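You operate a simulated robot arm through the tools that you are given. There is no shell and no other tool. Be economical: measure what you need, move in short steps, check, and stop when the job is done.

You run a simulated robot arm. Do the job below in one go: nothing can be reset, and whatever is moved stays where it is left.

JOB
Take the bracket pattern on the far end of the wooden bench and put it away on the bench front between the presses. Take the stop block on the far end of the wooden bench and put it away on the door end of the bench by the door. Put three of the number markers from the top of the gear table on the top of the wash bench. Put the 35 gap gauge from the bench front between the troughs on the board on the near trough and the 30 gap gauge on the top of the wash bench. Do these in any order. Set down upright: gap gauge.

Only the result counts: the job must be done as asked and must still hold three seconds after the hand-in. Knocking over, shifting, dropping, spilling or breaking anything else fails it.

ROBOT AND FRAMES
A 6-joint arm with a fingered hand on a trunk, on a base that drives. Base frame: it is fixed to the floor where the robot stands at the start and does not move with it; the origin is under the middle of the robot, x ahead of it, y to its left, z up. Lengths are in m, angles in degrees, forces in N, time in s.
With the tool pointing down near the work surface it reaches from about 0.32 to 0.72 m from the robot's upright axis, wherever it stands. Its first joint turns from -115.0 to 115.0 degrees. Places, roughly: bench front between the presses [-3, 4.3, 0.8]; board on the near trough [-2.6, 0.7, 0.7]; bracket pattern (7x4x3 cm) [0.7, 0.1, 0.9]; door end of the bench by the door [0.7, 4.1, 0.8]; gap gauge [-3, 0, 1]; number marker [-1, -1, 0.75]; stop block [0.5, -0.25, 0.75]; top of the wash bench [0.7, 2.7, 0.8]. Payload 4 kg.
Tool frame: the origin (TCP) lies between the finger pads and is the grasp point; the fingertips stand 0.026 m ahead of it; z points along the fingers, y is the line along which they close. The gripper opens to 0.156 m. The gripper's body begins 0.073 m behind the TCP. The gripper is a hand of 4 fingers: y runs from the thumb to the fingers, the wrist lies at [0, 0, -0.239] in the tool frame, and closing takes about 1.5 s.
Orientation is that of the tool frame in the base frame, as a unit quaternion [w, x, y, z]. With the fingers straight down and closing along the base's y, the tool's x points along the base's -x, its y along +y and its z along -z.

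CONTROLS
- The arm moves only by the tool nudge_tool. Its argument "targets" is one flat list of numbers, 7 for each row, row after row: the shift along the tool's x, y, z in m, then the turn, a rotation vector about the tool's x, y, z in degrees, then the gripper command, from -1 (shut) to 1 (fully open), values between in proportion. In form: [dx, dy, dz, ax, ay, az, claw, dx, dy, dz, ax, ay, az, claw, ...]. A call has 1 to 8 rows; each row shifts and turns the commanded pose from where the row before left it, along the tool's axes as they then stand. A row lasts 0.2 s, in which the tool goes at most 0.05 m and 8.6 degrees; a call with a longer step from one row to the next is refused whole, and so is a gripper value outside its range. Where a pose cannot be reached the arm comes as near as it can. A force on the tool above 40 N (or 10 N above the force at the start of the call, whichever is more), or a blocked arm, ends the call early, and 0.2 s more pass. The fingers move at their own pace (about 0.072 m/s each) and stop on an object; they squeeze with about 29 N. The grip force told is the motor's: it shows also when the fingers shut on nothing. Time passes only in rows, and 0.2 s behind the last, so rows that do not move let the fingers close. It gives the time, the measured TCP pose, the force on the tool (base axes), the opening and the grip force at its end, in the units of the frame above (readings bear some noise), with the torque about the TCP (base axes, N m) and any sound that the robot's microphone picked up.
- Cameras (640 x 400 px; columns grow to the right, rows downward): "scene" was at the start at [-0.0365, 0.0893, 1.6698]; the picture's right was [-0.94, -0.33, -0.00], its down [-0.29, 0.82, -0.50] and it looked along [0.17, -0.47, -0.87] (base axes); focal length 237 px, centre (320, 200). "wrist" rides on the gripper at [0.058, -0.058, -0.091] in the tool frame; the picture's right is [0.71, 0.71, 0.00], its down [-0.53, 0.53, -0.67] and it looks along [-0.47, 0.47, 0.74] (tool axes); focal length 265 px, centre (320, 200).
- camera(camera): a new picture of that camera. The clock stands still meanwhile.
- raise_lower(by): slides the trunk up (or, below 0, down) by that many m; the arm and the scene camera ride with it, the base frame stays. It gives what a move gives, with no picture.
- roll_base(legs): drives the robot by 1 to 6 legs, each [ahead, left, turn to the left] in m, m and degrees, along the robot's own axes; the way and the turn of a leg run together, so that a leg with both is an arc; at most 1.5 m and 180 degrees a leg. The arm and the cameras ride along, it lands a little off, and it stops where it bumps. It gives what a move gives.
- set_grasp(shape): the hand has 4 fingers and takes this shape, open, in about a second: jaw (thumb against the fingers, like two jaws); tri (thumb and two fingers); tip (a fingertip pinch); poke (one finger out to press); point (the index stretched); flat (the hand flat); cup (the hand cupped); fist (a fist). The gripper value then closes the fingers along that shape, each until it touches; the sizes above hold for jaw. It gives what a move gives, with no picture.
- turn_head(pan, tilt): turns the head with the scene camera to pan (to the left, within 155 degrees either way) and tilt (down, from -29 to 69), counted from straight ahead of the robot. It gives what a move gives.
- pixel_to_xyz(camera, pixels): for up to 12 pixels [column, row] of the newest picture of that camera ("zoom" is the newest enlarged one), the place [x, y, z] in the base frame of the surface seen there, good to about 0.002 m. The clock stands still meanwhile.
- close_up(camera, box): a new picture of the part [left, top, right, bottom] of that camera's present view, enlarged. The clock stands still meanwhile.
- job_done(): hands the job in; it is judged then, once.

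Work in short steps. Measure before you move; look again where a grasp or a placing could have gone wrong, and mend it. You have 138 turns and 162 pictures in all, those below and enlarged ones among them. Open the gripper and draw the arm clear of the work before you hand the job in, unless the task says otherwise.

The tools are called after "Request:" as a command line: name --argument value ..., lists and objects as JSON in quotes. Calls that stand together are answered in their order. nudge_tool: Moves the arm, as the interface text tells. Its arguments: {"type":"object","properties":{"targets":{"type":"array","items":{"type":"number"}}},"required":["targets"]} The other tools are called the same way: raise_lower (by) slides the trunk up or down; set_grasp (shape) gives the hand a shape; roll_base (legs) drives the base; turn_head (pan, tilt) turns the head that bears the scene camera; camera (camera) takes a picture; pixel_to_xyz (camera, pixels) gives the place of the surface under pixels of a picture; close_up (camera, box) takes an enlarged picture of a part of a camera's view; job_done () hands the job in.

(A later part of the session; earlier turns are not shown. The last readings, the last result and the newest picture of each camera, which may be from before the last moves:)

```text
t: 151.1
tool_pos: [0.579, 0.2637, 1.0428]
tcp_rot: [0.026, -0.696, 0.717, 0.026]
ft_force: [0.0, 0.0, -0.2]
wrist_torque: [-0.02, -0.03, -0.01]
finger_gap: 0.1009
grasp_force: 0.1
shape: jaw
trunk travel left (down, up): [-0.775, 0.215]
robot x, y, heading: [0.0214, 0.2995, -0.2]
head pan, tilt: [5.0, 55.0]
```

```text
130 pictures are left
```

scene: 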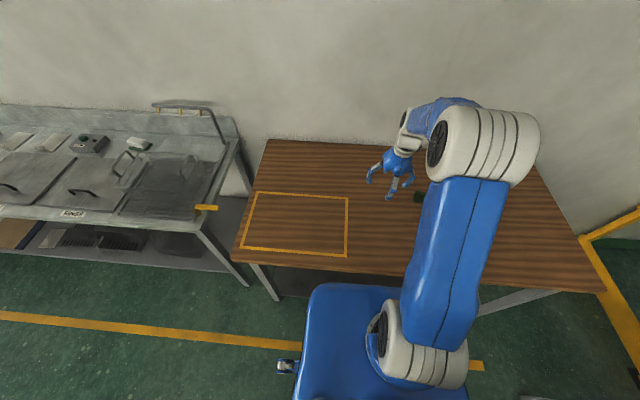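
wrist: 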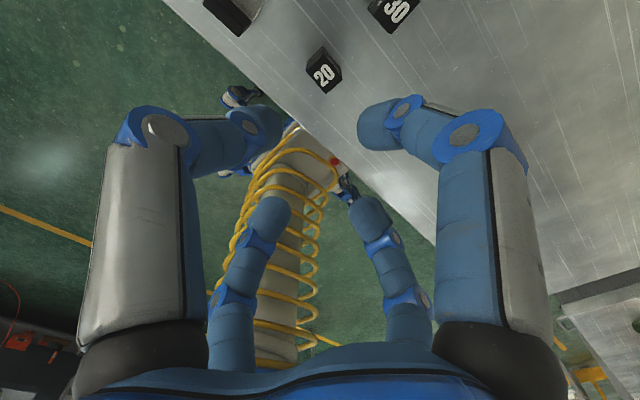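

The hand is tilted 4° from the reach limit. I move over the bracket, straighten, and set ψ=-8.6°.

Request:
nudge_tool --targets '[0.0448, -0.0188, 0, 0, 0, 0, 0.3, 0.0448, -0.0188, 0, 0, 0, 0, 0.3, 0.0448, -0.0188, 0, 0, 4.2, 0, 0.3, 0.0448, -0.0188, 0, 0, 0, 0, 0.3, 0, 0, 0, 0, 0, 6.9, 0.3, 0, 0, 0, 0, 0, 0, 0.3]'

Request:
camera --camera "wrist"

```text
t: 152.4
tool_pos: [0.6438, 0.0796, 1.0365]
tcp_rot: [-0.013, -0.642, 0.767, -0.008]
ft_force: [-0.9, -0.2, -0.6]
wrist_torque: [0.03, 0.01, -0.01]
finger_gap: 0.1012
grasp_force: 0.0
shape: jaw
trunk travel left (down, up): [-0.775, 0.215]
robot x, y, heading: [0.0239, 0.3012, -0.1]
head pan, tilt: [5.0, 55.0]
```

```text
129 pictures are left
```

wrist: 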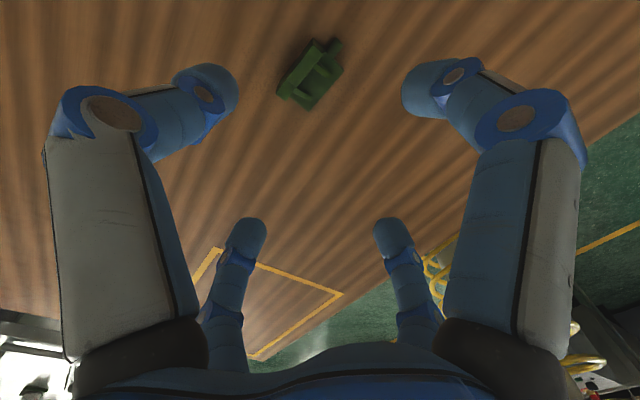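

Request:
nudge_tool --targets '[-0.004, -0.0044, 0, 0.3, -1.7, -1.5, 0.3, 0, 0, 0.035, 0, 0, 0, 0.3, 0, 0, 0.035, 0, 0, 0, 0.3, 0, 0, 0.03, 0, 0, 0, 0.3, 0, 0, 0, 0, 0, 0, 0.3]'

Request:
camera --camera "wrist"

```text
t: 153.7
tool_pos: [0.6483, 0.0857, 0.9394]
tcp_rot: [-0.001, -0.651, 0.759, -0.003]
ft_force: [-0.7, -0.2, 0.4]
wrist_torque: [-0.01, -0.01, 0.02]
finger_gap: 0.1006
grasp_force: 0.1
shape: jaw
trunk travel left (down, up): [-0.775, 0.215]
robot x, y, heading: [0.025, 0.2992, -0.2]
head pan, tilt: [5.0, 55.0]
```

```text
128 pictures are left
```

wrist: 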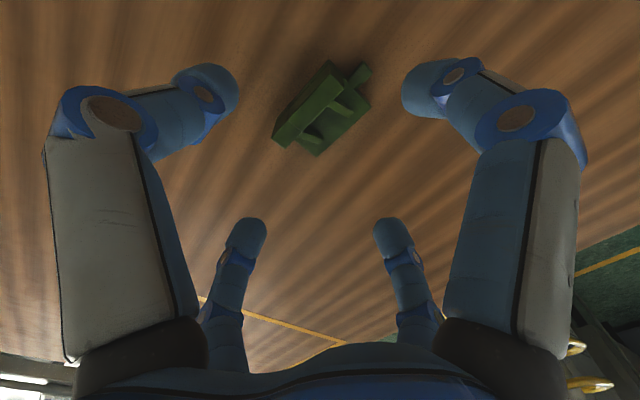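

Bracket is centred under the hand. I lower to TCP z≈0.882 and close.

Request:
nudge_tool --targets '[0.002, -0.0015, 0.03, 0, 0, 0, 0.3, 0, 0, 0.027, 0, 0, 0, 0.3, 0, 0, 0, 0, 0, 0, 0.3]'

Request:
nudge_tool --targets '[0, 0, 0, 0, 0, 0, -1, 0, 0, 0, 0, 0, 0, -1, 0, 0, 0, 0, 0, 0, -1, 0, 0, 0, 0, 0, 0, -1, 0, 0, 0, 0, 0, 0, -1, 0, 0, 0, 0, 0, 0, -1]'

Request:
camera --camera "wrist"

Request:
nudge_tool --targets '[0, 0, -0.03, 0, 0, 0, -1, 0, 0, -0.045, 0, 0, 0, -1, 0, 0, -0.045, 0, 0, 0, -1, 0, 0.03, -0.035, 0, 0, 0, -1, 0, 0.03, -0.035, 0, 0, 0, -1, 0, 0.04, 0, 0, 0, 0, -1, 0, 0.04, 0, 0, 0, 0, -1]'

Request:
camera --camera "wrist"

```text
t: 154.4
tool_pos: [0.6497, 0.0853, 0.8814]
tcp_rot: [-0.001, -0.652, 0.758, -0.002]
ft_force: [0.4, -0.3, 0.2]
wrist_torque: [0.03, -0.03, -0.01]
finger_gap: 0.1012
grasp_force: 0.0
shape: jaw
trunk travel left (down, up): [-0.775, 0.215]
robot x, y, heading: [0.0238, 0.2975, -0.1]
head pan, tilt: [5.0, 55.0]
```

```text
t: 155.8
tool_pos: [0.6499, 0.0846, 0.8835]
tcp_rot: [0.001, -0.652, 0.759, -0.002]
ft_force: [0.3, 0.7, 13.9]
wrist_torque: [0.06, 0.22, 0.0]
finger_gap: 0.0418
grasp_force: 29.1
shape: jaw
trunk travel left (down, up): [-0.775, 0.215]
robot x, y, heading: [0.0251, 0.3004, 0.0]
head pan, tilt: [5.0, 55.0]
```

```text
127 pictures are left
```

wrist: 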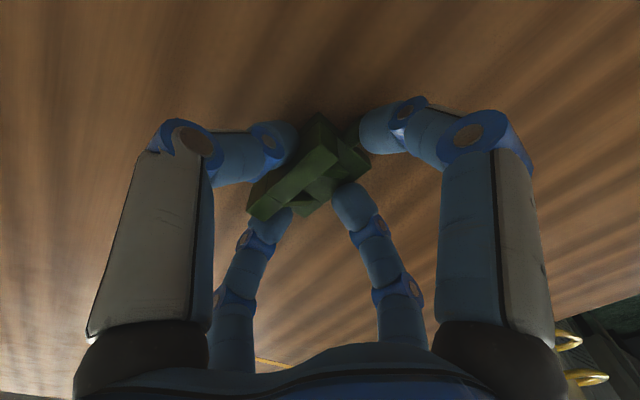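

```text
t: 157.4
tool_pos: [0.509, 0.1047, 1.0737]
tcp_rot: [0.0, -0.652, 0.758, -0.002]
ft_force: [-0.4, 0.0, -0.2]
wrist_torque: [0.03, 0.01, 0.02]
finger_gap: 0.0405
grasp_force: 28.8
shape: jaw
trunk travel left (down, up): [-0.775, 0.215]
robot x, y, heading: [0.0247, 0.2991, -0.2]
head pan, tilt: [5.0, 55.0]
```

```text
126 pictures are left
```

wrist: 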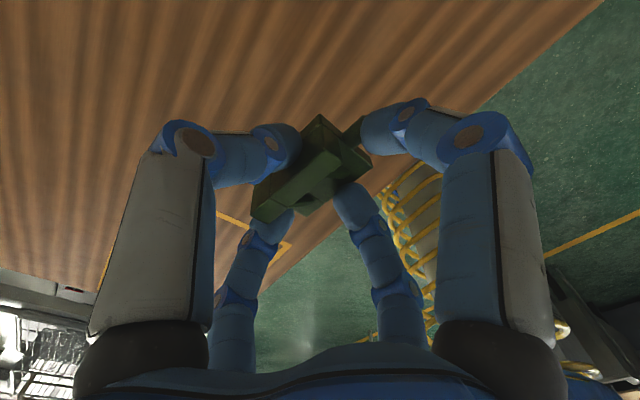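

The bracket is held. I drive to the open floor near (-0.8, 3.3), turn round and survey the press bench.

Request:
roll_base --legs '[[-0.5, 0, 0], [0, 1.5, 0], [-0.3, 1.3, 0], [0, 0, 90], [0, 0, 90]]'

Request:
turn_head --pan -20 --tilt 25

Request:
camera --camera "scene"

Request:
turn_head --pan 50 --tilt 25

Request:
camera --camera "scene"

```text
t: 219.2
tool_pos: [-1.2169, 3.2941, 1.073]
tcp_rot: [-0.001, 0.762, 0.648, 0.001]
ft_force: [0.9, 0.5, -0.1]
wrist_torque: [-0.02, 0.01, -0.01]
finger_gap: 0.0381
grasp_force: 29.4
shape: jaw
trunk travel left (down, up): [-0.775, 0.215]
robot x, y, heading: [-0.7356, 3.0881, 178.9]
head pan, tilt: [5.0, 55.0]
```

```text
t: 220.2
tool_pos: [-1.2168, 3.2936, 1.0722]
tcp_rot: [-0.003, 0.762, 0.648, 0.001]
ft_force: [0.1, -0.1, -0.6]
wrist_torque: [0.01, -0.03, -0.03]
finger_gap: 0.038
grasp_force: 28.8
shape: jaw
trunk travel left (down, up): [-0.775, 0.215]
robot x, y, heading: [-0.731, 3.0905, 179.2]
head pan, tilt: [-20.0, 25.0]
```

```text
125 pictures are left
```

scene: 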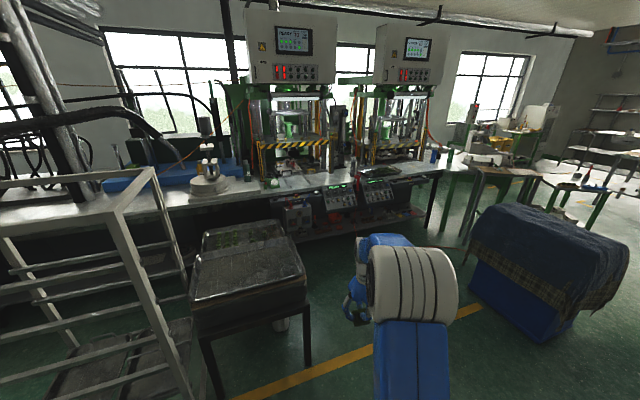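

```text
t: 221.6
tool_pos: [-1.2181, 3.2939, 1.0725]
tcp_rot: [-0.002, 0.762, 0.647, 0.001]
ft_force: [0.6, 0.4, -0.3]
wrist_torque: [-0.04, 0.0, 0.01]
finger_gap: 0.038
grasp_force: 28.9
shape: jaw
trunk travel left (down, up): [-0.775, 0.215]
robot x, y, heading: [-0.7314, 3.0944, 179.2]
head pan, tilt: [50.0, 25.0]
```

```text
124 pictures are left
```

scene: 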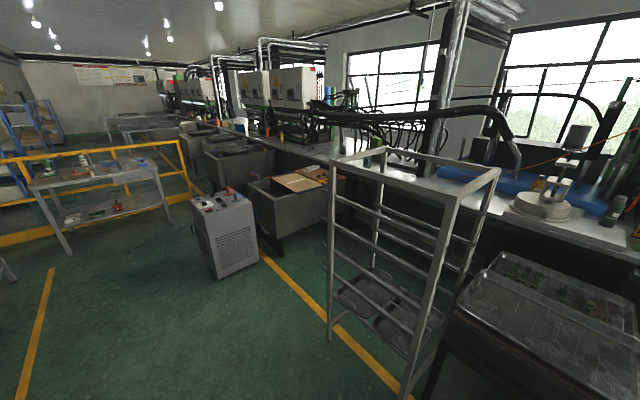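

The grip gap drifted from 0.042 to 0.038, so I check the hold, and look closer at the spot between the presses.

Request:
camera --camera "wrist"

Request:
turn_head --pan -25 --tilt 20

Request:
close_up --camera "scene" --box '[200, 100, 440, 250]'

Request:
pixel_to_xyz --camera "zoom" --pixels '[[100, 220], [200, 210], [280, 200], [340, 190], [400, 190], [300, 260], [150, 350]]'

Request:
camera --camera "scene"

Request:
pixel_to_xyz --camera "scene" --pixels '[[260, 260], [320, 270], [420, 250], [470, 300], [480, 210], [520, 300], [400, 330], [150, 290]]'

```text
123 pictures are left
```

wrist: 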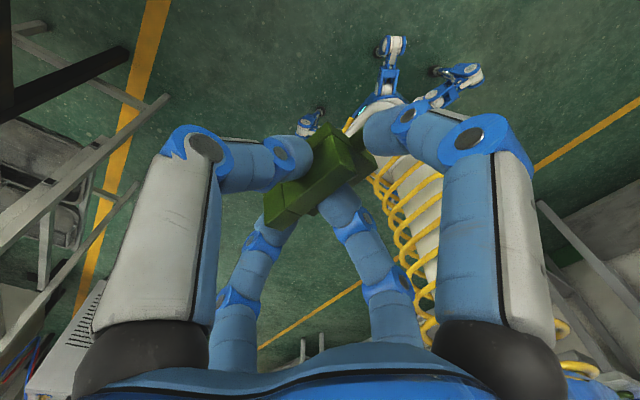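

```text
t: 223.1
tool_pos: [-1.2185, 3.2936, 1.0725]
tcp_rot: [-0.002, 0.762, 0.647, 0.001]
ft_force: [0.5, -0.2, -1.0]
wrist_torque: [-0.02, 0.03, -0.01]
finger_gap: 0.0379
grasp_force: 28.9
shape: jaw
trunk travel left (down, up): [-0.775, 0.215]
robot x, y, heading: [-0.7297, 3.0936, 179.2]
head pan, tilt: [-25.0, 20.0]
```

```text
2.67 times, centred on (320, 175) of scene
```

zoom: 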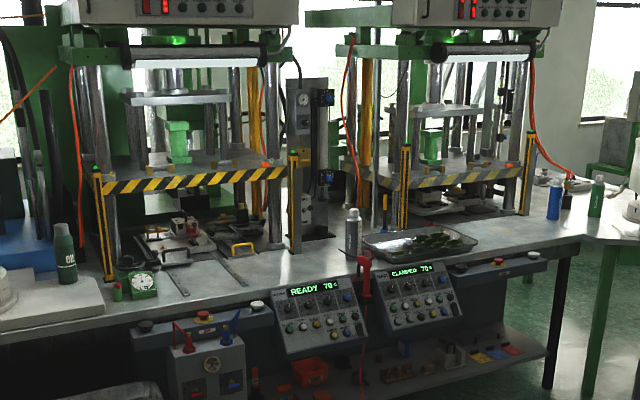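

```text
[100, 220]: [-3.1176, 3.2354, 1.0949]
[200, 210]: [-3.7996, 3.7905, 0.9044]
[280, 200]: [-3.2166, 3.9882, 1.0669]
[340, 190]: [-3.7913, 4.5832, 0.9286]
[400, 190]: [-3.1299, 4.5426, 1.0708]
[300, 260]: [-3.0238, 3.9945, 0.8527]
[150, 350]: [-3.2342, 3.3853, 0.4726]
```

```text
121 pictures are left
```

scene: 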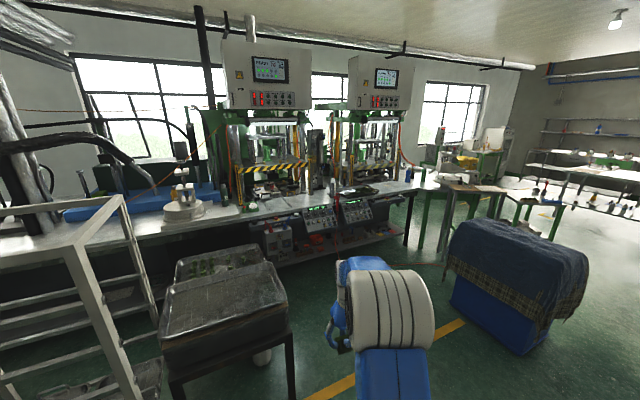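

```text
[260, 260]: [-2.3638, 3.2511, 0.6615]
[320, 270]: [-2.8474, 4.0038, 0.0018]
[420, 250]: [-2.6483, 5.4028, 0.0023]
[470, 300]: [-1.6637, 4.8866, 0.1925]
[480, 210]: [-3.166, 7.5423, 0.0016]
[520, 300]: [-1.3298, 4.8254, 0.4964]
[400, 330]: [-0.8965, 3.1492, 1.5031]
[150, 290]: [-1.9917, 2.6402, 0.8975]
```

The bracket is still held level. I drive in between the trough trolley and the blue bin, first to (-1.4, 3.9), checking clearance.

Request:
pixel_to_xyz --camera "scene" --pixels '[[448, 305], [445, 265], [450, 225], [292, 385], [287, 330], [272, 262], [290, 295], [180, 395], [520, 350]]'

```text
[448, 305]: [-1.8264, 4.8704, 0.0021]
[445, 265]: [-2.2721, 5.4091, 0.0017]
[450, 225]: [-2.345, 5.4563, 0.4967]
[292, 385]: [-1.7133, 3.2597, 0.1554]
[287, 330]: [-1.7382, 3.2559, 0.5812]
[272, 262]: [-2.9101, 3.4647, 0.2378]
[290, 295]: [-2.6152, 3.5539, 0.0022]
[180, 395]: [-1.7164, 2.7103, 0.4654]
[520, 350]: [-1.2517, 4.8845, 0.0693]
```

Request:
roll_base --legs '[[0, -0.95, 0], [1.1, 0, 0]]'

Request:
turn_head --pan 0 --tilt 35

Request:
camera --camera "scene"

Request:
close_up --camera "scene" --box '[200, 100, 440, 250]'

```text
t: 249.2
tool_pos: [-2.2891, 4.259, 1.0724]
tcp_rot: [-0.002, 0.759, 0.651, 0.001]
ft_force: [0.8, -0.2, 0.3]
wrist_torque: [-0.03, 0.0, 0.03]
finger_gap: 0.0381
grasp_force: 28.8
shape: jaw
trunk travel left (down, up): [-0.775, 0.215]
robot x, y, heading: [-1.803, 4.0577, 179.8]
head pan, tilt: [-25.0, 20.0]
```

```text
t: 250.1
tool_pos: [-2.29, 4.2593, 1.0729]
tcp_rot: [-0.002, 0.759, 0.651, 0.001]
ft_force: [0.7, -0.4, 0.1]
wrist_torque: [0.02, 0.02, 0.01]
finger_gap: 0.0378
grasp_force: 29.2
shape: jaw
trunk travel left (down, up): [-0.775, 0.215]
robot x, y, heading: [-1.806, 4.0644, 179.8]
head pan, tilt: [0.0, 35.0]
```

```text
120 pictures are left
```

scene: 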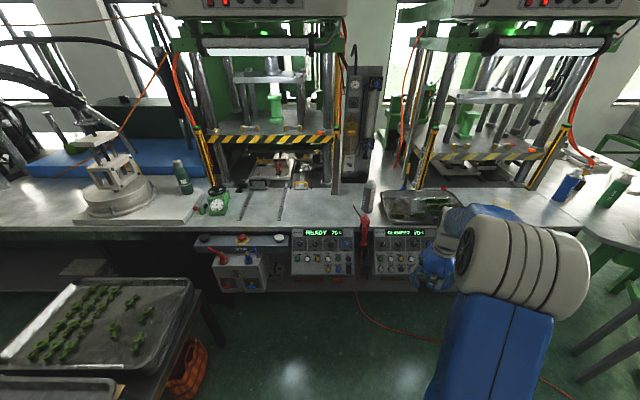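

```text
2.67 times, centred on (320, 175) of scene
```

zoom: 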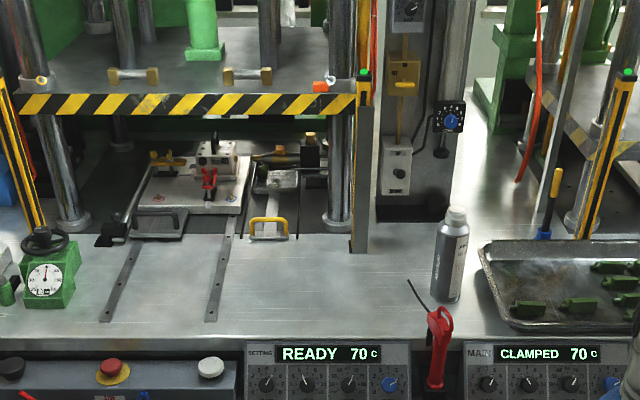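

Request:
pixel_to_xyz --camera "zoom" --pixels '[[330, 290], [390, 290], [390, 250], [435, 295], [330, 335], [360, 245], [228, 290], [420, 320], [440, 345], [480, 300], [395, 320], [420, 240]]'

```text
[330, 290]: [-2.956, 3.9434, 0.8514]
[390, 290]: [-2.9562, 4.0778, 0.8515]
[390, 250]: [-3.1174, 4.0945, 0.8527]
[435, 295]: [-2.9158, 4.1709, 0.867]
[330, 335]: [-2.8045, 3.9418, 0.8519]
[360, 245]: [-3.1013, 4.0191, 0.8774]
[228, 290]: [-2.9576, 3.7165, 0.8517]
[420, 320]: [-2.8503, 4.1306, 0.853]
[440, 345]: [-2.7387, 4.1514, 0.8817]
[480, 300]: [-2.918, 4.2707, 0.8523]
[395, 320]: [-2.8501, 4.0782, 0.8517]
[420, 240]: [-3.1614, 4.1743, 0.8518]
```

Request:
close_up --camera "scene" --box '[355, 170, 475, 245]'

Request:
pixel_to_xyz --camera "zoom" --pixels '[[140, 130], [160, 250], [270, 235], [400, 240], [420, 200], [460, 130], [245, 90], [75, 180], [300, 120], [80, 40], [200, 60]]'

```text
5.33 times, centred on (415, 208) of scene
```

zoom: 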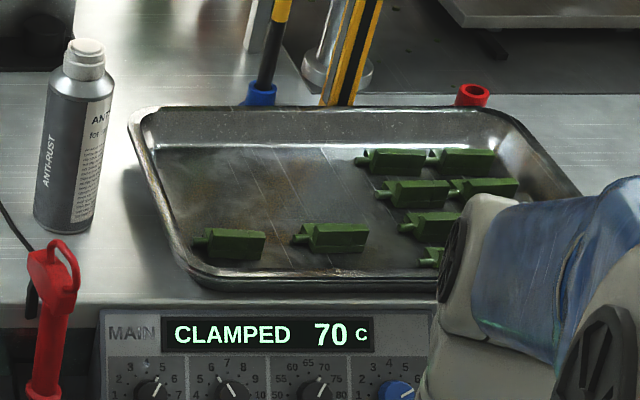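

```text
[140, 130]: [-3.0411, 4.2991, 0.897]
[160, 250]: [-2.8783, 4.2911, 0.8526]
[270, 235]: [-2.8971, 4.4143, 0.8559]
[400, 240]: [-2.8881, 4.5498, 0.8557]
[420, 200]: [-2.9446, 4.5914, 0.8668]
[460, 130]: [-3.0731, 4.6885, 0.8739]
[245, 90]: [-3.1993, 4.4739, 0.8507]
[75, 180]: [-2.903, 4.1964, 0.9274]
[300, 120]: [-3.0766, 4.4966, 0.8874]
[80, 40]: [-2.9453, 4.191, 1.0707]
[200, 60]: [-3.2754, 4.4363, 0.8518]
```

The free bench patch between press 1's post and the bottle's rear, around (-3.05, 4.12), is suitable. The bottle is 1.07 tall, so I raise the trunk before driving up.

Request:
raise_lower --by 0.13

Request:
roll_base --legs '[[0.3, 0.16, 0], [0.31, 0, 0]]'

Request:
camera --camera "scene"

Request:
camera --camera "wrist"

```text
t: 251.7
tool_pos: [-2.2891, 4.2574, 1.2034]
tcp_rot: [-0.001, 0.759, 0.652, 0.001]
ft_force: [-0.7, -0.1, -0.1]
wrist_torque: [-0.01, 0.01, -0.03]
finger_gap: 0.038
grasp_force: 28.8
shape: jaw
trunk travel left (down, up): [-0.905, 0.085]
robot x, y, heading: [-1.8021, 4.0634, 179.8]
head pan, tilt: [0.0, 35.0]
```

```text
t: 260.1
tool_pos: [-2.886, 4.1102, 1.2032]
tcp_rot: [-0.002, 0.761, 0.649, 0.001]
ft_force: [-0.5, 1.0, -0.4]
wrist_torque: [0.0, -0.02, 0.0]
finger_gap: 0.0379
grasp_force: 29.2
shape: jaw
trunk travel left (down, up): [-0.905, 0.085]
robot x, y, heading: [-2.4028, 3.9113, 179.4]
head pan, tilt: [0.0, 35.0]
```

```text
117 pictures are left
```

scene: 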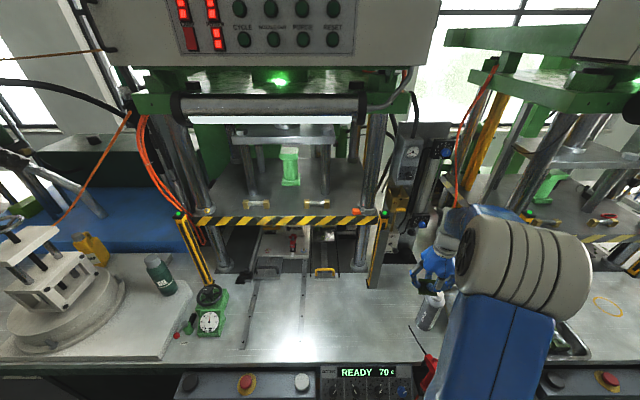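

```text
116 pictures are left
```

wrist: 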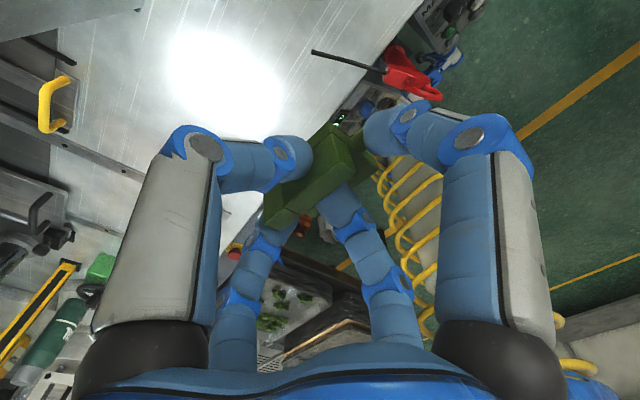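

Request:
close_up --camera "wrist" --box '[240, 100, 420, 240]'

Request:
pixel_to_xyz --camera "zoom" --pixels '[[310, 120], [370, 140], [180, 370], [130, 280], [440, 190], [260, 220], [350, 90], [330, 250]]'

Request:
close_up --camera "scene" --box '[340, 180, 500, 340]'

```text
2.86 times, centred on (330, 170) of wrist
```

zoom: 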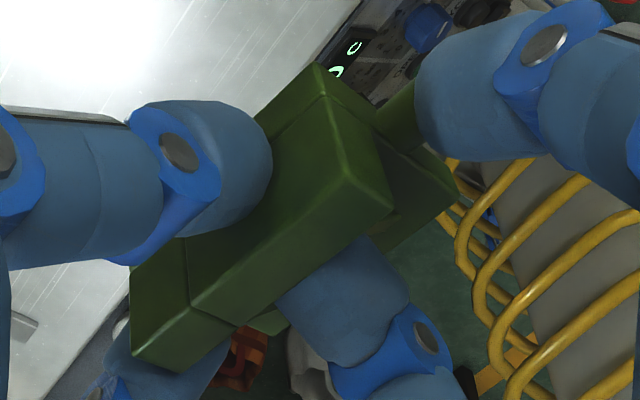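

```text
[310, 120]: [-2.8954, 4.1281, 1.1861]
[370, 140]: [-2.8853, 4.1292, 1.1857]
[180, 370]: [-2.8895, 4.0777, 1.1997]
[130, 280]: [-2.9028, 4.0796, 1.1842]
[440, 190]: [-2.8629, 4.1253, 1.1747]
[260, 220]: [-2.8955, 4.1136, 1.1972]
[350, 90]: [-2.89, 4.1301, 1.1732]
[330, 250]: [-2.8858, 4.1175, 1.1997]
```

```text
2.50 times, centred on (420, 260) of scene
```

zoom: 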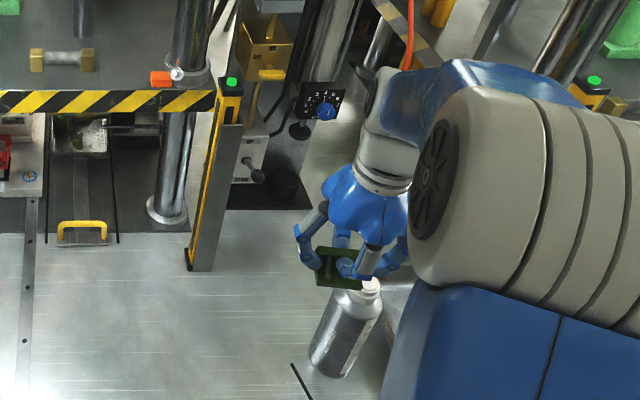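

The bracket is tilted a few degrees in the hand but held. I move over the spot at (-3.045, 4.11) still high above the bottle, then lower by trunk.

Request:
nudge_tool --targets '[-0.0063, -0.0395, 0, 0, 0, 0, -1, -0.0063, -0.0395, 0, 0, 0, 0, -1, -0.0063, -0.0395, 0, 0, 0, 0, -1, -0.0063, -0.0395, 0, 0, 0, 0, -1, 0, 0, 0, 0, 0, 0, -1]'

Request:
raise_lower --by -0.2

Request:
camera --camera "scene"

Request:
close_up --camera "scene" --box '[320, 130, 500, 290]'

Request:
camera --camera "wrist"

```text
t: 261.3
tool_pos: [-3.0438, 4.1091, 1.2046]
tcp_rot: [-0.002, 0.761, 0.649, -0.001]
ft_force: [1.1, 0.3, -0.2]
wrist_torque: [-0.02, 0.0, 0.0]
finger_gap: 0.038
grasp_force: 29.0
shape: jaw
trunk travel left (down, up): [-0.905, 0.085]
robot x, y, heading: [-2.4035, 3.9052, 179.2]
head pan, tilt: [0.0, 35.0]
```

```text
t: 263.4
tool_pos: [-3.0482, 4.1082, 1.0015]
tcp_rot: [-0.002, 0.761, 0.648, 0.001]
ft_force: [-0.6, 0.6, 0.0]
wrist_torque: [0.0, 0.0, 0.02]
finger_gap: 0.038
grasp_force: 29.3
shape: jaw
trunk travel left (down, up): [-0.705, 0.285]
robot x, y, heading: [-2.4055, 3.9083, 178.9]
head pan, tilt: [0.0, 35.0]
```

```text
113 pictures are left
```

scene: 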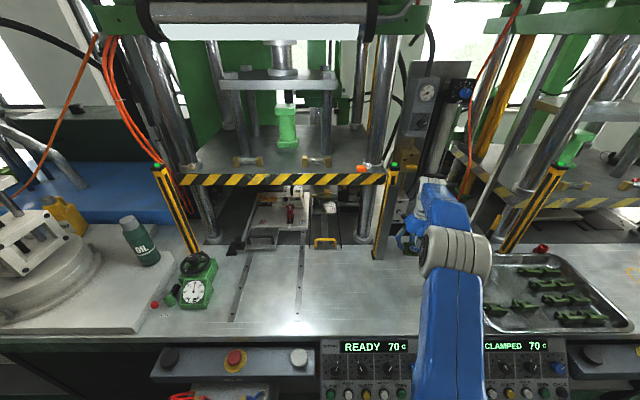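

```text
2.50 times, centred on (410, 210) of scene
```

zoom: 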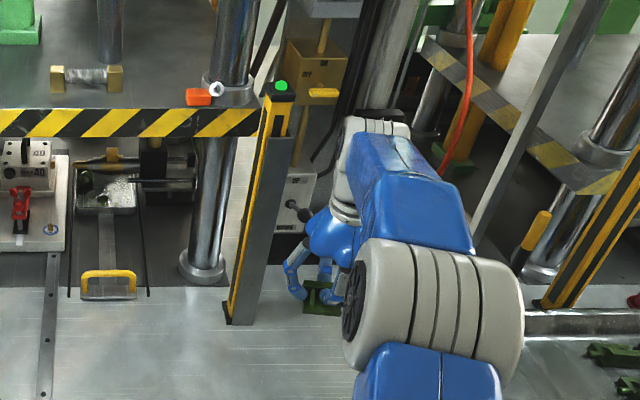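

```text
111 pictures are left
```

wrist: 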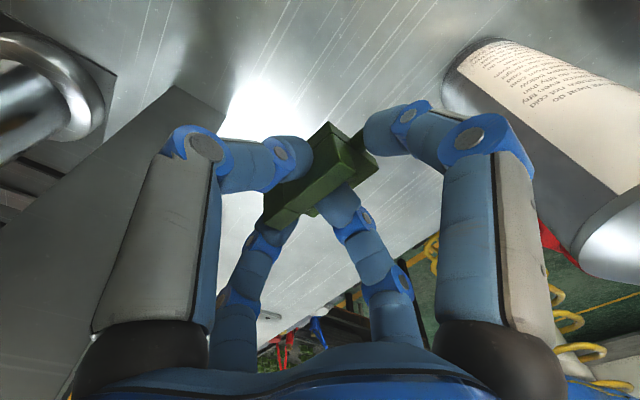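

Clear on both sides (post left, bottle right). I lower to near contact, then in small steps.

Request:
nudge_tool --targets '[0, 0, 0.04, 0, 0, 0, -1, 0, 0, 0.04, 0, 0, 0, -1, 0, 0, 0.02, 0, 0, 0, -1, 0, 0, 0.005, 0, 0, 0, -1, 0, 0, 0.004, 0, 0, 0, -1, 0, 0, 0.003, 0, 0, 0, -1]'

Request:
nudge_tool --targets '[0, 0, 0.003, 0, 0, 0, -1, 0, 0, 0.002, 0, 0, 0, -1]'

Request:
camera --camera "wrist"

```text
t: 264.8
tool_pos: [-3.0485, 4.1094, 0.8919]
tcp_rot: [-0.002, 0.762, 0.648, 0.0]
ft_force: [-0.8, -0.9, -0.2]
wrist_torque: [-0.01, 0.01, -0.02]
finger_gap: 0.0381
grasp_force: 28.8
shape: jaw
trunk travel left (down, up): [-0.705, 0.285]
robot x, y, heading: [-2.4059, 3.9112, 179.4]
head pan, tilt: [0.0, 35.0]
```

```text
t: 265.4
tool_pos: [-3.0483, 4.11, 0.8876]
tcp_rot: [-0.003, 0.761, 0.649, -0.001]
ft_force: [-1.5, 1.4, 6.7]
wrist_torque: [0.04, -0.11, 0.05]
finger_gap: 0.0375
grasp_force: 29.1
shape: jaw
trunk travel left (down, up): [-0.705, 0.285]
robot x, y, heading: [-2.4029, 3.906, 179.2]
head pan, tilt: [0.0, 35.0]
```

```text
110 pictures are left
```

wrist: 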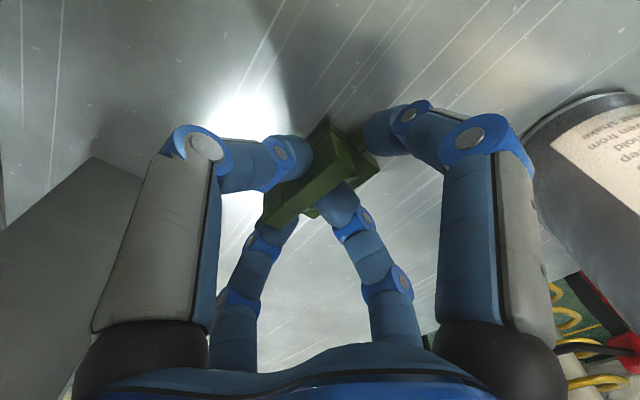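

Contact felt (6.7 N). I open slowly to a gap of 0.065 and rise.

Request:
nudge_tool --targets '[0, 0, 0, 0, 0, 0, -0.4, 0, 0, 0, 0, 0, 0, -0.3, 0, 0, 0, 0, 0, 0, -0.17, 0, 0, 0, 0, 0, 0, -0.17, 0, 0, -0.03, 0, 0, 0, -0.17, 0, 0, -0.045, 0, 0, 0, -0.17, 0, 0, -0.045, 0, 0, 0, -0.17]'

Request:
camera --camera "wrist"

```text
t: 267.0
tool_pos: [-3.0452, 4.1068, 1.006]
tcp_rot: [-0.003, 0.761, 0.649, 0.0]
ft_force: [-0.4, -0.6, 0.4]
wrist_torque: [0.02, 0.01, 0.0]
finger_gap: 0.0643
grasp_force: 0.0
shape: jaw
trunk travel left (down, up): [-0.705, 0.285]
robot x, y, heading: [-2.4033, 3.9091, 179.3]
head pan, tilt: [0.0, 35.0]
```

```text
109 pictures are left
```

wrist: 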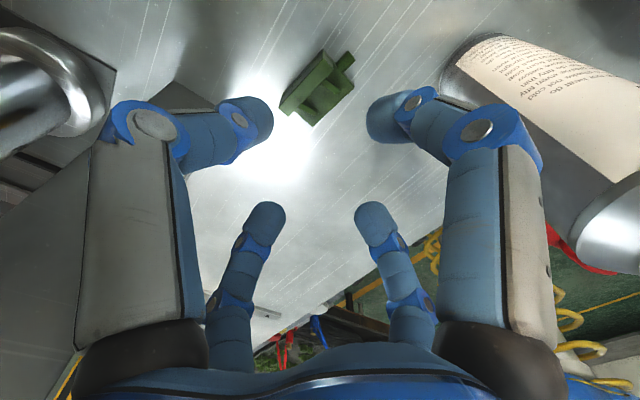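

The bracket lies flat on the bench. I raise the trunk, back out and head towards the gauges, surveying the way.

Request:
raise_lower --by 0.2

Request:
roll_base --legs '[[-1.0, 0, 0], [-0.7, 0, 0], [0, 1.5, 0], [0, 0.4, 0]]'

Request:
turn_head --pan 35 --tilt 30

Request:
camera --camera "scene"

Request:
close_up --camera "scene" --box '[160, 60, 400, 210]'

Request:
pixel_to_xyz --camera "zoom" --pixels '[[320, 150], [320, 250], [200, 200], [400, 150], [100, 250]]'

```text
t: 269.2
tool_pos: [-3.0455, 4.1083, 1.2028]
tcp_rot: [-0.001, 0.761, 0.649, 0.001]
ft_force: [0.0, 0.4, 0.2]
wrist_torque: [-0.01, 0.0, 0.01]
finger_gap: 0.0645
grasp_force: 0.1
shape: jaw
trunk travel left (down, up): [-0.905, 0.085]
robot x, y, heading: [-2.4064, 3.9083, 179.3]
head pan, tilt: [0.0, 35.0]
```

```text
t: 315.2
tool_pos: [-1.3491, 2.1901, 1.2042]
tcp_rot: [-0.002, 0.759, 0.652, 0.001]
ft_force: [-1.4, 0.1, 0.4]
wrist_torque: [0.0, 0.01, 0.02]
finger_gap: 0.0643
grasp_force: 0.2
shape: jaw
trunk travel left (down, up): [-0.905, 0.085]
robot x, y, heading: [-0.7029, 1.9984, 179.7]
head pan, tilt: [0.0, 35.0]
```

```text
t: 316.2
tool_pos: [-1.3482, 2.1901, 1.2045]
tcp_rot: [-0.002, 0.759, 0.652, 0.0]
ft_force: [-0.7, -0.8, 0.4]
wrist_torque: [0.02, -0.01, 0.03]
finger_gap: 0.0642
grasp_force: 0.0
shape: jaw
trunk travel left (down, up): [-0.905, 0.085]
robot x, y, heading: [-0.7046, 1.9958, 179.5]
head pan, tilt: [35.0, 30.0]
```

```text
108 pictures are left
```

scene: 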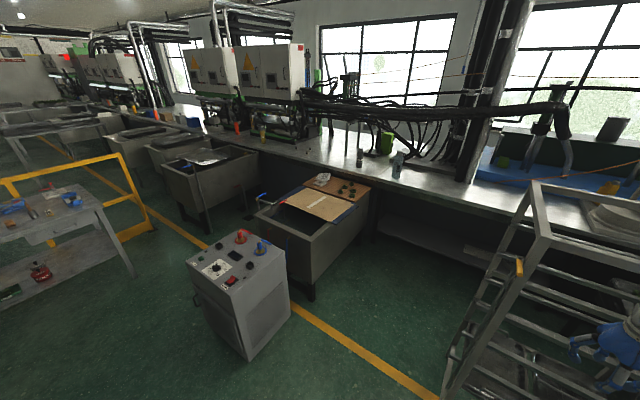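

```text
2.67 times, centred on (280, 135) of scene
```

zoom: 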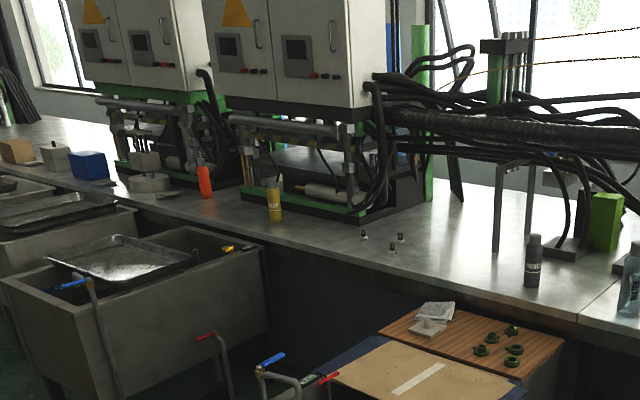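

```text
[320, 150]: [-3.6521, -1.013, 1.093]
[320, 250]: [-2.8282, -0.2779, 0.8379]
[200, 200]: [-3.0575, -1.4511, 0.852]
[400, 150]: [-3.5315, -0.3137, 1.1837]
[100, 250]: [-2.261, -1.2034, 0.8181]
```

Three small gauges stand on the bench at zoom (364,235), (400,238), (391,248); the board is on the near trough. I measure the area.

Request:
pixel_to_xyz --camera "zoom" --pixels '[[364, 236], [400, 237], [391, 249], [275, 210], [265, 262], [420, 312], [560, 345], [520, 370], [440, 345], [340, 370], [300, 380], [440, 385]]'

Request:
pixel_to_xyz --camera "scene" --pixels '[[257, 213], [310, 295], [210, 225], [245, 355], [288, 285], [188, 265], [367, 190], [315, 240], [220, 260], [440, 180], [260, 160]]'

Request:
close_up --camera "scene" --box '[280, 135, 328, 165]'

```text
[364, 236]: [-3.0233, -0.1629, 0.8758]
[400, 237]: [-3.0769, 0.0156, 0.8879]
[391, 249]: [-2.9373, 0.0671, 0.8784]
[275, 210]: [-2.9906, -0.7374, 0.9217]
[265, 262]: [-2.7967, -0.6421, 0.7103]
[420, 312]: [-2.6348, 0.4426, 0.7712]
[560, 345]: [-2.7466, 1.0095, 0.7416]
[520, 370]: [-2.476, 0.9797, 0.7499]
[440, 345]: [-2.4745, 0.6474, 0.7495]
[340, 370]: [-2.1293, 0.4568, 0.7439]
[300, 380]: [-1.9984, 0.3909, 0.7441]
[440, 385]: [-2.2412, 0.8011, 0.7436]
```

```text
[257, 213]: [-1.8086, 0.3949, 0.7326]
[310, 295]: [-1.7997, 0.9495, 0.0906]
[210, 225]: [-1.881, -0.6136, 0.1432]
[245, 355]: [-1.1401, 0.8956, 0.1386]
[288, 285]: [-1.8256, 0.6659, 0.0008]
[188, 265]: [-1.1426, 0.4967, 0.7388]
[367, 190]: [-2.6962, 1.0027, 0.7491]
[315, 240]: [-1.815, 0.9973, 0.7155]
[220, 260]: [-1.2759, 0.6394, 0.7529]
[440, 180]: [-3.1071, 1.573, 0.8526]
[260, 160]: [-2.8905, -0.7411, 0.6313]
```

```text
13.33 times, centred on (304, 150) of scene
```

zoom: 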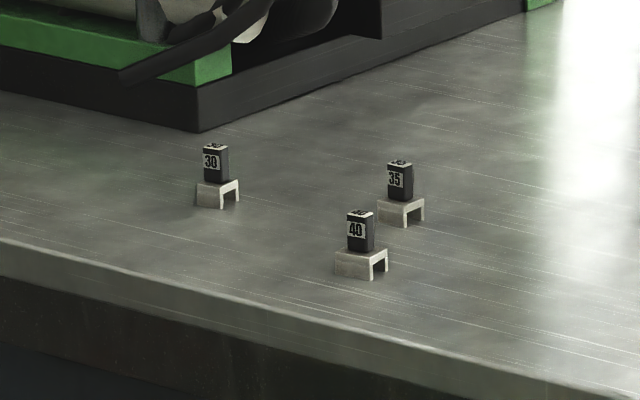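

Gauges: 30 at (-3.03,-0.16), 35 at (-3.08,0.016), 40 at (-2.94,0.067). The gap between the troughs is y -0.6..0.39, so I drive in at y≈-0.1.

Request:
roll_base --legs '[[-0.05, 1.5, 0], [0, 0.6, 0], [1.2, 0, 0]]'

Request:
turn_head --pan 0 --tilt 35

Request:
camera --camera "scene"

Request:
pixel_to_xyz --camera "scene" --pixels '[[100, 200], [560, 200], [320, 300], [200, 200], [450, 200], [500, 220]]'

```text
refused: leg 1 is longer than a leg can be; nothing moved
```

```text
t: 317.2
tool_pos: [-1.3496, 2.1901, 1.2041]
tcp_rot: [-0.001, 0.759, 0.651, 0.001]
ft_force: [0.5, 0.4, 0.7]
wrist_torque: [0.0, 0.03, -0.01]
finger_gap: 0.0644
grasp_force: 0.2
shape: jaw
trunk travel left (down, up): [-0.905, 0.085]
robot x, y, heading: [-0.7024, 1.9969, 179.4]
head pan, tilt: [0.0, 35.0]
```

```text
105 pictures are left
```

scene: 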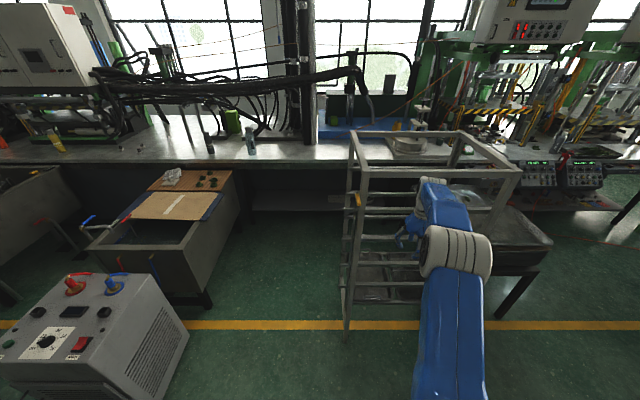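

```text
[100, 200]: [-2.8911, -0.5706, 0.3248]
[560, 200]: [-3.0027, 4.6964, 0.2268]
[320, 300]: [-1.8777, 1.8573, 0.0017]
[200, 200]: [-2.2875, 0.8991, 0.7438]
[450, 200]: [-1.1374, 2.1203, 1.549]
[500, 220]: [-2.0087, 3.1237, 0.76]
```

Request:
roll_base --legs '[[0, 1.4, 0], [0, 0.7, 0], [1.2, 0, 0]]'

Request:
camera --camera "scene"

Request:
pixel_to_xyz --camera "scene" --pixels '[[100, 200], [560, 200], [320, 300], [200, 200], [450, 200], [500, 220], [400, 200]]'

```text
t: 359.3
tool_pos: [-2.5642, 0.068, 1.2054]
tcp_rot: [-0.002, 0.752, 0.659, 0.001]
ft_force: [0.3, -1.0, 0.6]
wrist_torque: [0.0, -0.04, 0.01]
finger_gap: 0.0641
grasp_force: 0.0
shape: jaw
trunk travel left (down, up): [-0.905, 0.085]
robot x, y, heading: [-1.9102, -0.1125, -179.3]
head pan, tilt: [0.0, 35.0]
```

```text
104 pictures are left
```

scene: 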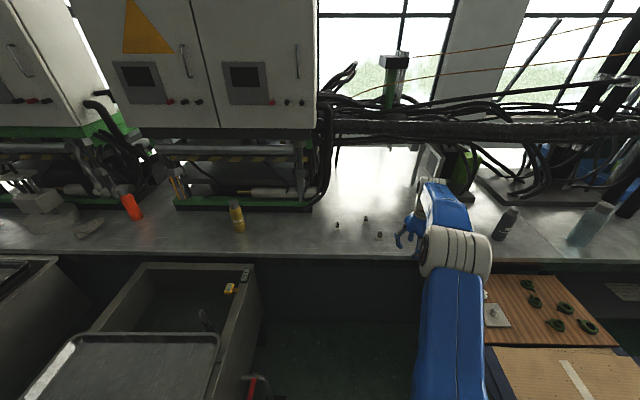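

```text
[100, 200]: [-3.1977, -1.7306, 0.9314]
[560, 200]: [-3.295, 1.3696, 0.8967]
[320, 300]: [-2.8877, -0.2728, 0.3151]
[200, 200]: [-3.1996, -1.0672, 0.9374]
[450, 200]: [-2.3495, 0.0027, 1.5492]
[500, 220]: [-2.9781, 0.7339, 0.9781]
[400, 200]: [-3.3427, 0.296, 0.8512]
```

I retract the hand a bit, drive 0.53 ahead, lower the trunk a little, and take a close look at the gauges.

Request:
nudge_tool --targets '[0, 0.04, 0, 0, 0, 0, 0.3, 0, 0.04, 0, 0, 0, 0, 0.3, 0, 0.04, 0, 0, 0, 0, 0.3, 0, 0.04, 0, 0, 0, 0, 0.3]'

Request:
roll_base --legs '[[0.53, 0, 0]]'

Request:
turn_head --pan 0 --tilt 50

Request:
camera --camera "scene"

```text
t: 360.3
tool_pos: [-2.4018, 0.0445, 1.2068]
tcp_rot: [-0.004, 0.752, 0.659, 0.0]
ft_force: [1.4, -0.5, 0.1]
wrist_torque: [0.01, 0.02, 0.0]
finger_gap: 0.101
grasp_force: 0.1
shape: jaw
trunk travel left (down, up): [-0.905, 0.085]
robot x, y, heading: [-1.9193, -0.1122, -179.4]
head pan, tilt: [0.0, 35.0]
```

```text
t: 367.5
tool_pos: [-2.935, 0.0378, 1.204]
tcp_rot: [-0.003, 0.751, 0.66, 0.001]
ft_force: [-0.2, 0.4, -0.3]
wrist_torque: [-0.02, -0.08, 0.01]
finger_gap: 0.101
grasp_force: 0.2
shape: jaw
trunk travel left (down, up): [-0.905, 0.085]
robot x, y, heading: [-2.4453, -0.1179, -179.1]
head pan, tilt: [0.0, 35.0]
```

```text
t: 368.3
tool_pos: [-2.9328, 0.0383, 1.205]
tcp_rot: [-0.002, 0.752, 0.66, 0.0]
ft_force: [-0.1, -1.3, 0.6]
wrist_torque: [0.01, 0.01, 0.0]
finger_gap: 0.1007
grasp_force: 0.1
shape: jaw
trunk travel left (down, up): [-0.905, 0.085]
robot x, y, heading: [-2.4466, -0.1226, -179.1]
head pan, tilt: [0.0, 50.0]
```

```text
103 pictures are left
```

scene: 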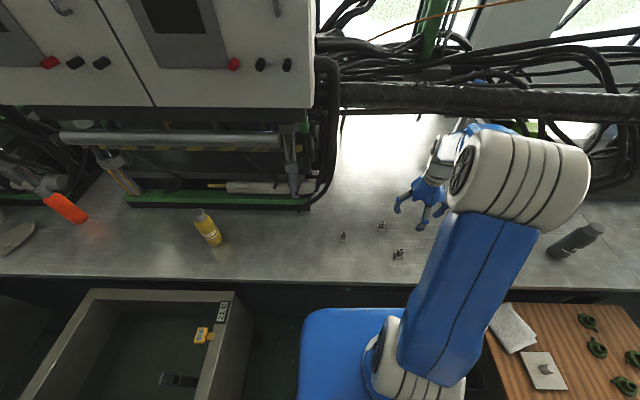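

Request:
close_up --camera "scene" --box '[320, 210, 420, 272]'

Request:
pixel_to_xyz --camera "zoom" --pixels '[[147, 155], [147, 180], [130, 195], [391, 85], [391, 115], [365, 122], [508, 260], [500, 290], [420, 100], [360, 95]]'

Request:
pixel_to_xyz --camera "scene" --pixels '[[360, 100], [420, 100], [480, 80], [343, 238], [380, 226], [398, 254], [305, 190], [320, 110]]'

```text
6.40 times, centred on (370, 241) of scene
```

zoom: 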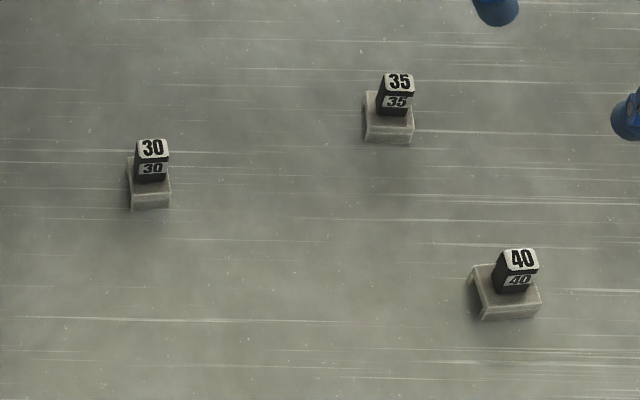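

```text
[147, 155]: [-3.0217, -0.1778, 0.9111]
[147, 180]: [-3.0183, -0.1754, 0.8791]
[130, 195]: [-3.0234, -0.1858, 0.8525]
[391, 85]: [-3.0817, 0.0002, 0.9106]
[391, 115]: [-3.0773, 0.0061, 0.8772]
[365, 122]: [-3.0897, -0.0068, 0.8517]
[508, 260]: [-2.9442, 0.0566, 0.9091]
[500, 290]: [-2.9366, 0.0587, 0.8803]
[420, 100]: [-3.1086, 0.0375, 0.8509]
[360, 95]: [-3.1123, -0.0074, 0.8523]
```

```text
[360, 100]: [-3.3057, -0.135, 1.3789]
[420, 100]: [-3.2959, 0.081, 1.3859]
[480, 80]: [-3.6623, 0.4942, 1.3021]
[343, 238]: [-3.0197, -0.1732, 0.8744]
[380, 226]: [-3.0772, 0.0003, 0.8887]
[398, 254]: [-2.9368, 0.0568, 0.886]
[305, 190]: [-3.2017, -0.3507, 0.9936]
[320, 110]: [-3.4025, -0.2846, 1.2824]
```

The hose bundle is at z≈1.38, x≈-3.30, well above. I move over gauge 35 at (-3.083, 0.006), square the hand, and look from the wrist.

Request:
nudge_tool --targets '[-0.0128, -0.0361, 0, 0, 0, 0, 0.3, -0.0128, -0.0361, 0, 0, 0, 0, 0.3, -0.0128, -0.0361, 0, 0, 0, 0, 0.3, -0.0128, -0.0361, 0, 0, 0, 0, 0.3, 0, 0, 0, 0, 0, -7.5, 0.3, 0, 0, 0, 0, 0, 0, 0.3]'

Request:
raise_lower --by -0.18

Request:
camera --camera "wrist"

```text
t: 369.7
tool_pos: [-3.0816, 0.0182, 1.2035]
tcp_rot: [-0.001, 0.706, 0.708, 0.001]
ft_force: [-0.5, 0.3, 0.8]
wrist_torque: [0.03, -0.02, -0.01]
finger_gap: 0.1006
grasp_force: 0.0
shape: jaw
out of reach, approached as far as the arm can: row 4
trunk travel left (down, up): [-0.905, 0.085]
robot x, y, heading: [-2.4443, -0.1237, -179.0]
head pan, tilt: [0.0, 50.0]
```

```text
t: 371.7
tool_pos: [-3.0802, 0.0189, 1.0231]
tcp_rot: [-0.001, 0.706, 0.708, 0.0]
ft_force: [0.3, -0.1, -1.1]
wrist_torque: [0.0, 0.0, -0.01]
finger_gap: 0.101
grasp_force: 0.1
shape: jaw
trunk travel left (down, up): [-0.725, 0.265]
robot x, y, heading: [-2.4437, -0.1194, -179.2]
head pan, tilt: [0.0, 50.0]
```

```text
101 pictures are left
```

wrist: 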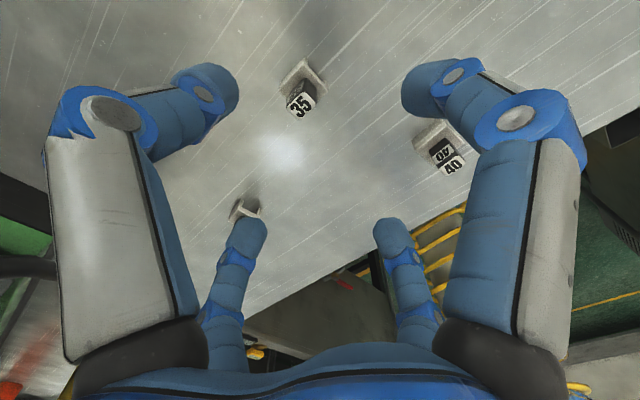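

Request:
close_up --camera "wrist" --box '[264, 50, 344, 130]'

Request:
pixel_to_xyz --camera "zoom" --pixels '[[200, 240], [240, 330], [330, 300], [285, 220], [260, 280], [170, 140], [440, 170], [255, 50]]'

```text
5.00 times, centred on (304, 90) of wrist
```

zoom: 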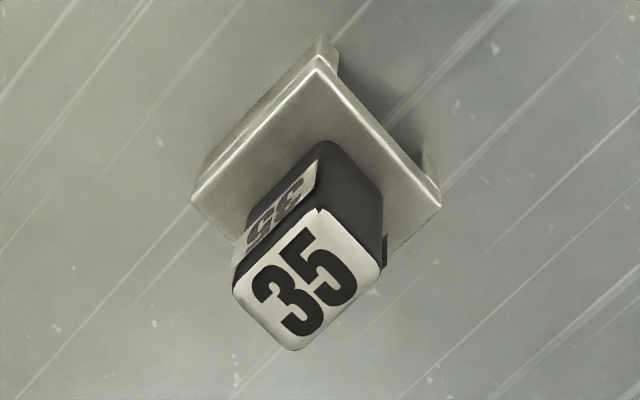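

```text
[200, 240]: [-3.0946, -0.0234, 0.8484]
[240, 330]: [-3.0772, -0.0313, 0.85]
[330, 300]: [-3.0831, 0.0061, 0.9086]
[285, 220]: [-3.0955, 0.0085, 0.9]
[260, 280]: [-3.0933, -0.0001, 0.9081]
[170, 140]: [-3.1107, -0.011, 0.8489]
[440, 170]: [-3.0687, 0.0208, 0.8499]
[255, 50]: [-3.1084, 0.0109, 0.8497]
```

Request:
pixel_to_xyz --camera "zoom" --pixels '[[242, 285], [318, 216], [374, 265], [297, 342], [308, 278], [318, 72], [205, 195], [432, 205]]'

```text
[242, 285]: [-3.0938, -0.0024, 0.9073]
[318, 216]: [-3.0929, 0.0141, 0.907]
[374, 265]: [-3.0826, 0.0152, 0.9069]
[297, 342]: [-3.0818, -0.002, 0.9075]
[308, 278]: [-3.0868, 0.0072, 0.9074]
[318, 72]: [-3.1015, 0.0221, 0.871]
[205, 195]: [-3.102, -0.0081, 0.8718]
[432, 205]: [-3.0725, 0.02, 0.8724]
```

The handle is centred at (-3.088, 0.0065), 14×21 mm, z 0.872–0.909. I align and lower to TCP z=0.902, then grip.

Request:
nudge_tool --targets '[-0.0125, -0.008, 0, 0, 0, 0, 0.0, 0, 0, 0.04, 0, 0, 0, 0.0, 0, 0, 0.035, 0, 0, 0, 0.0, 0, 0, 0, 0, 0, 0, 0.0]'

Request:
camera --camera "wrist"

```text
t: 372.7
tool_pos: [-3.089, 0.0077, 0.9506]
tcp_rot: [-0.002, 0.707, 0.707, 0.0]
ft_force: [-0.8, -0.6, 0.2]
wrist_torque: [-0.03, 0.0, 0.0]
finger_gap: 0.0785
grasp_force: 0.0
shape: jaw
trunk travel left (down, up): [-0.725, 0.265]
robot x, y, heading: [-2.4415, -0.1219, -179.1]
head pan, tilt: [0.0, 50.0]
```

```text
99 pictures are left
```

wrist: 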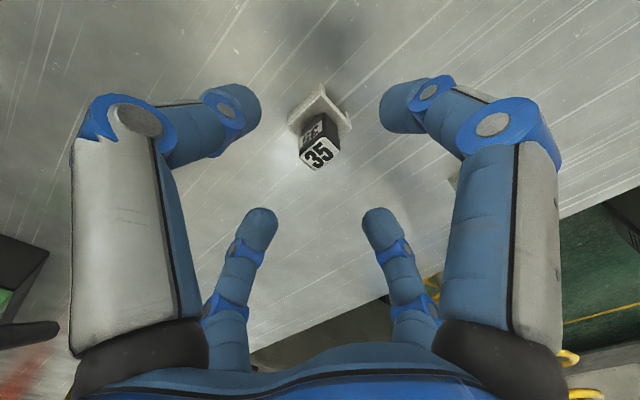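

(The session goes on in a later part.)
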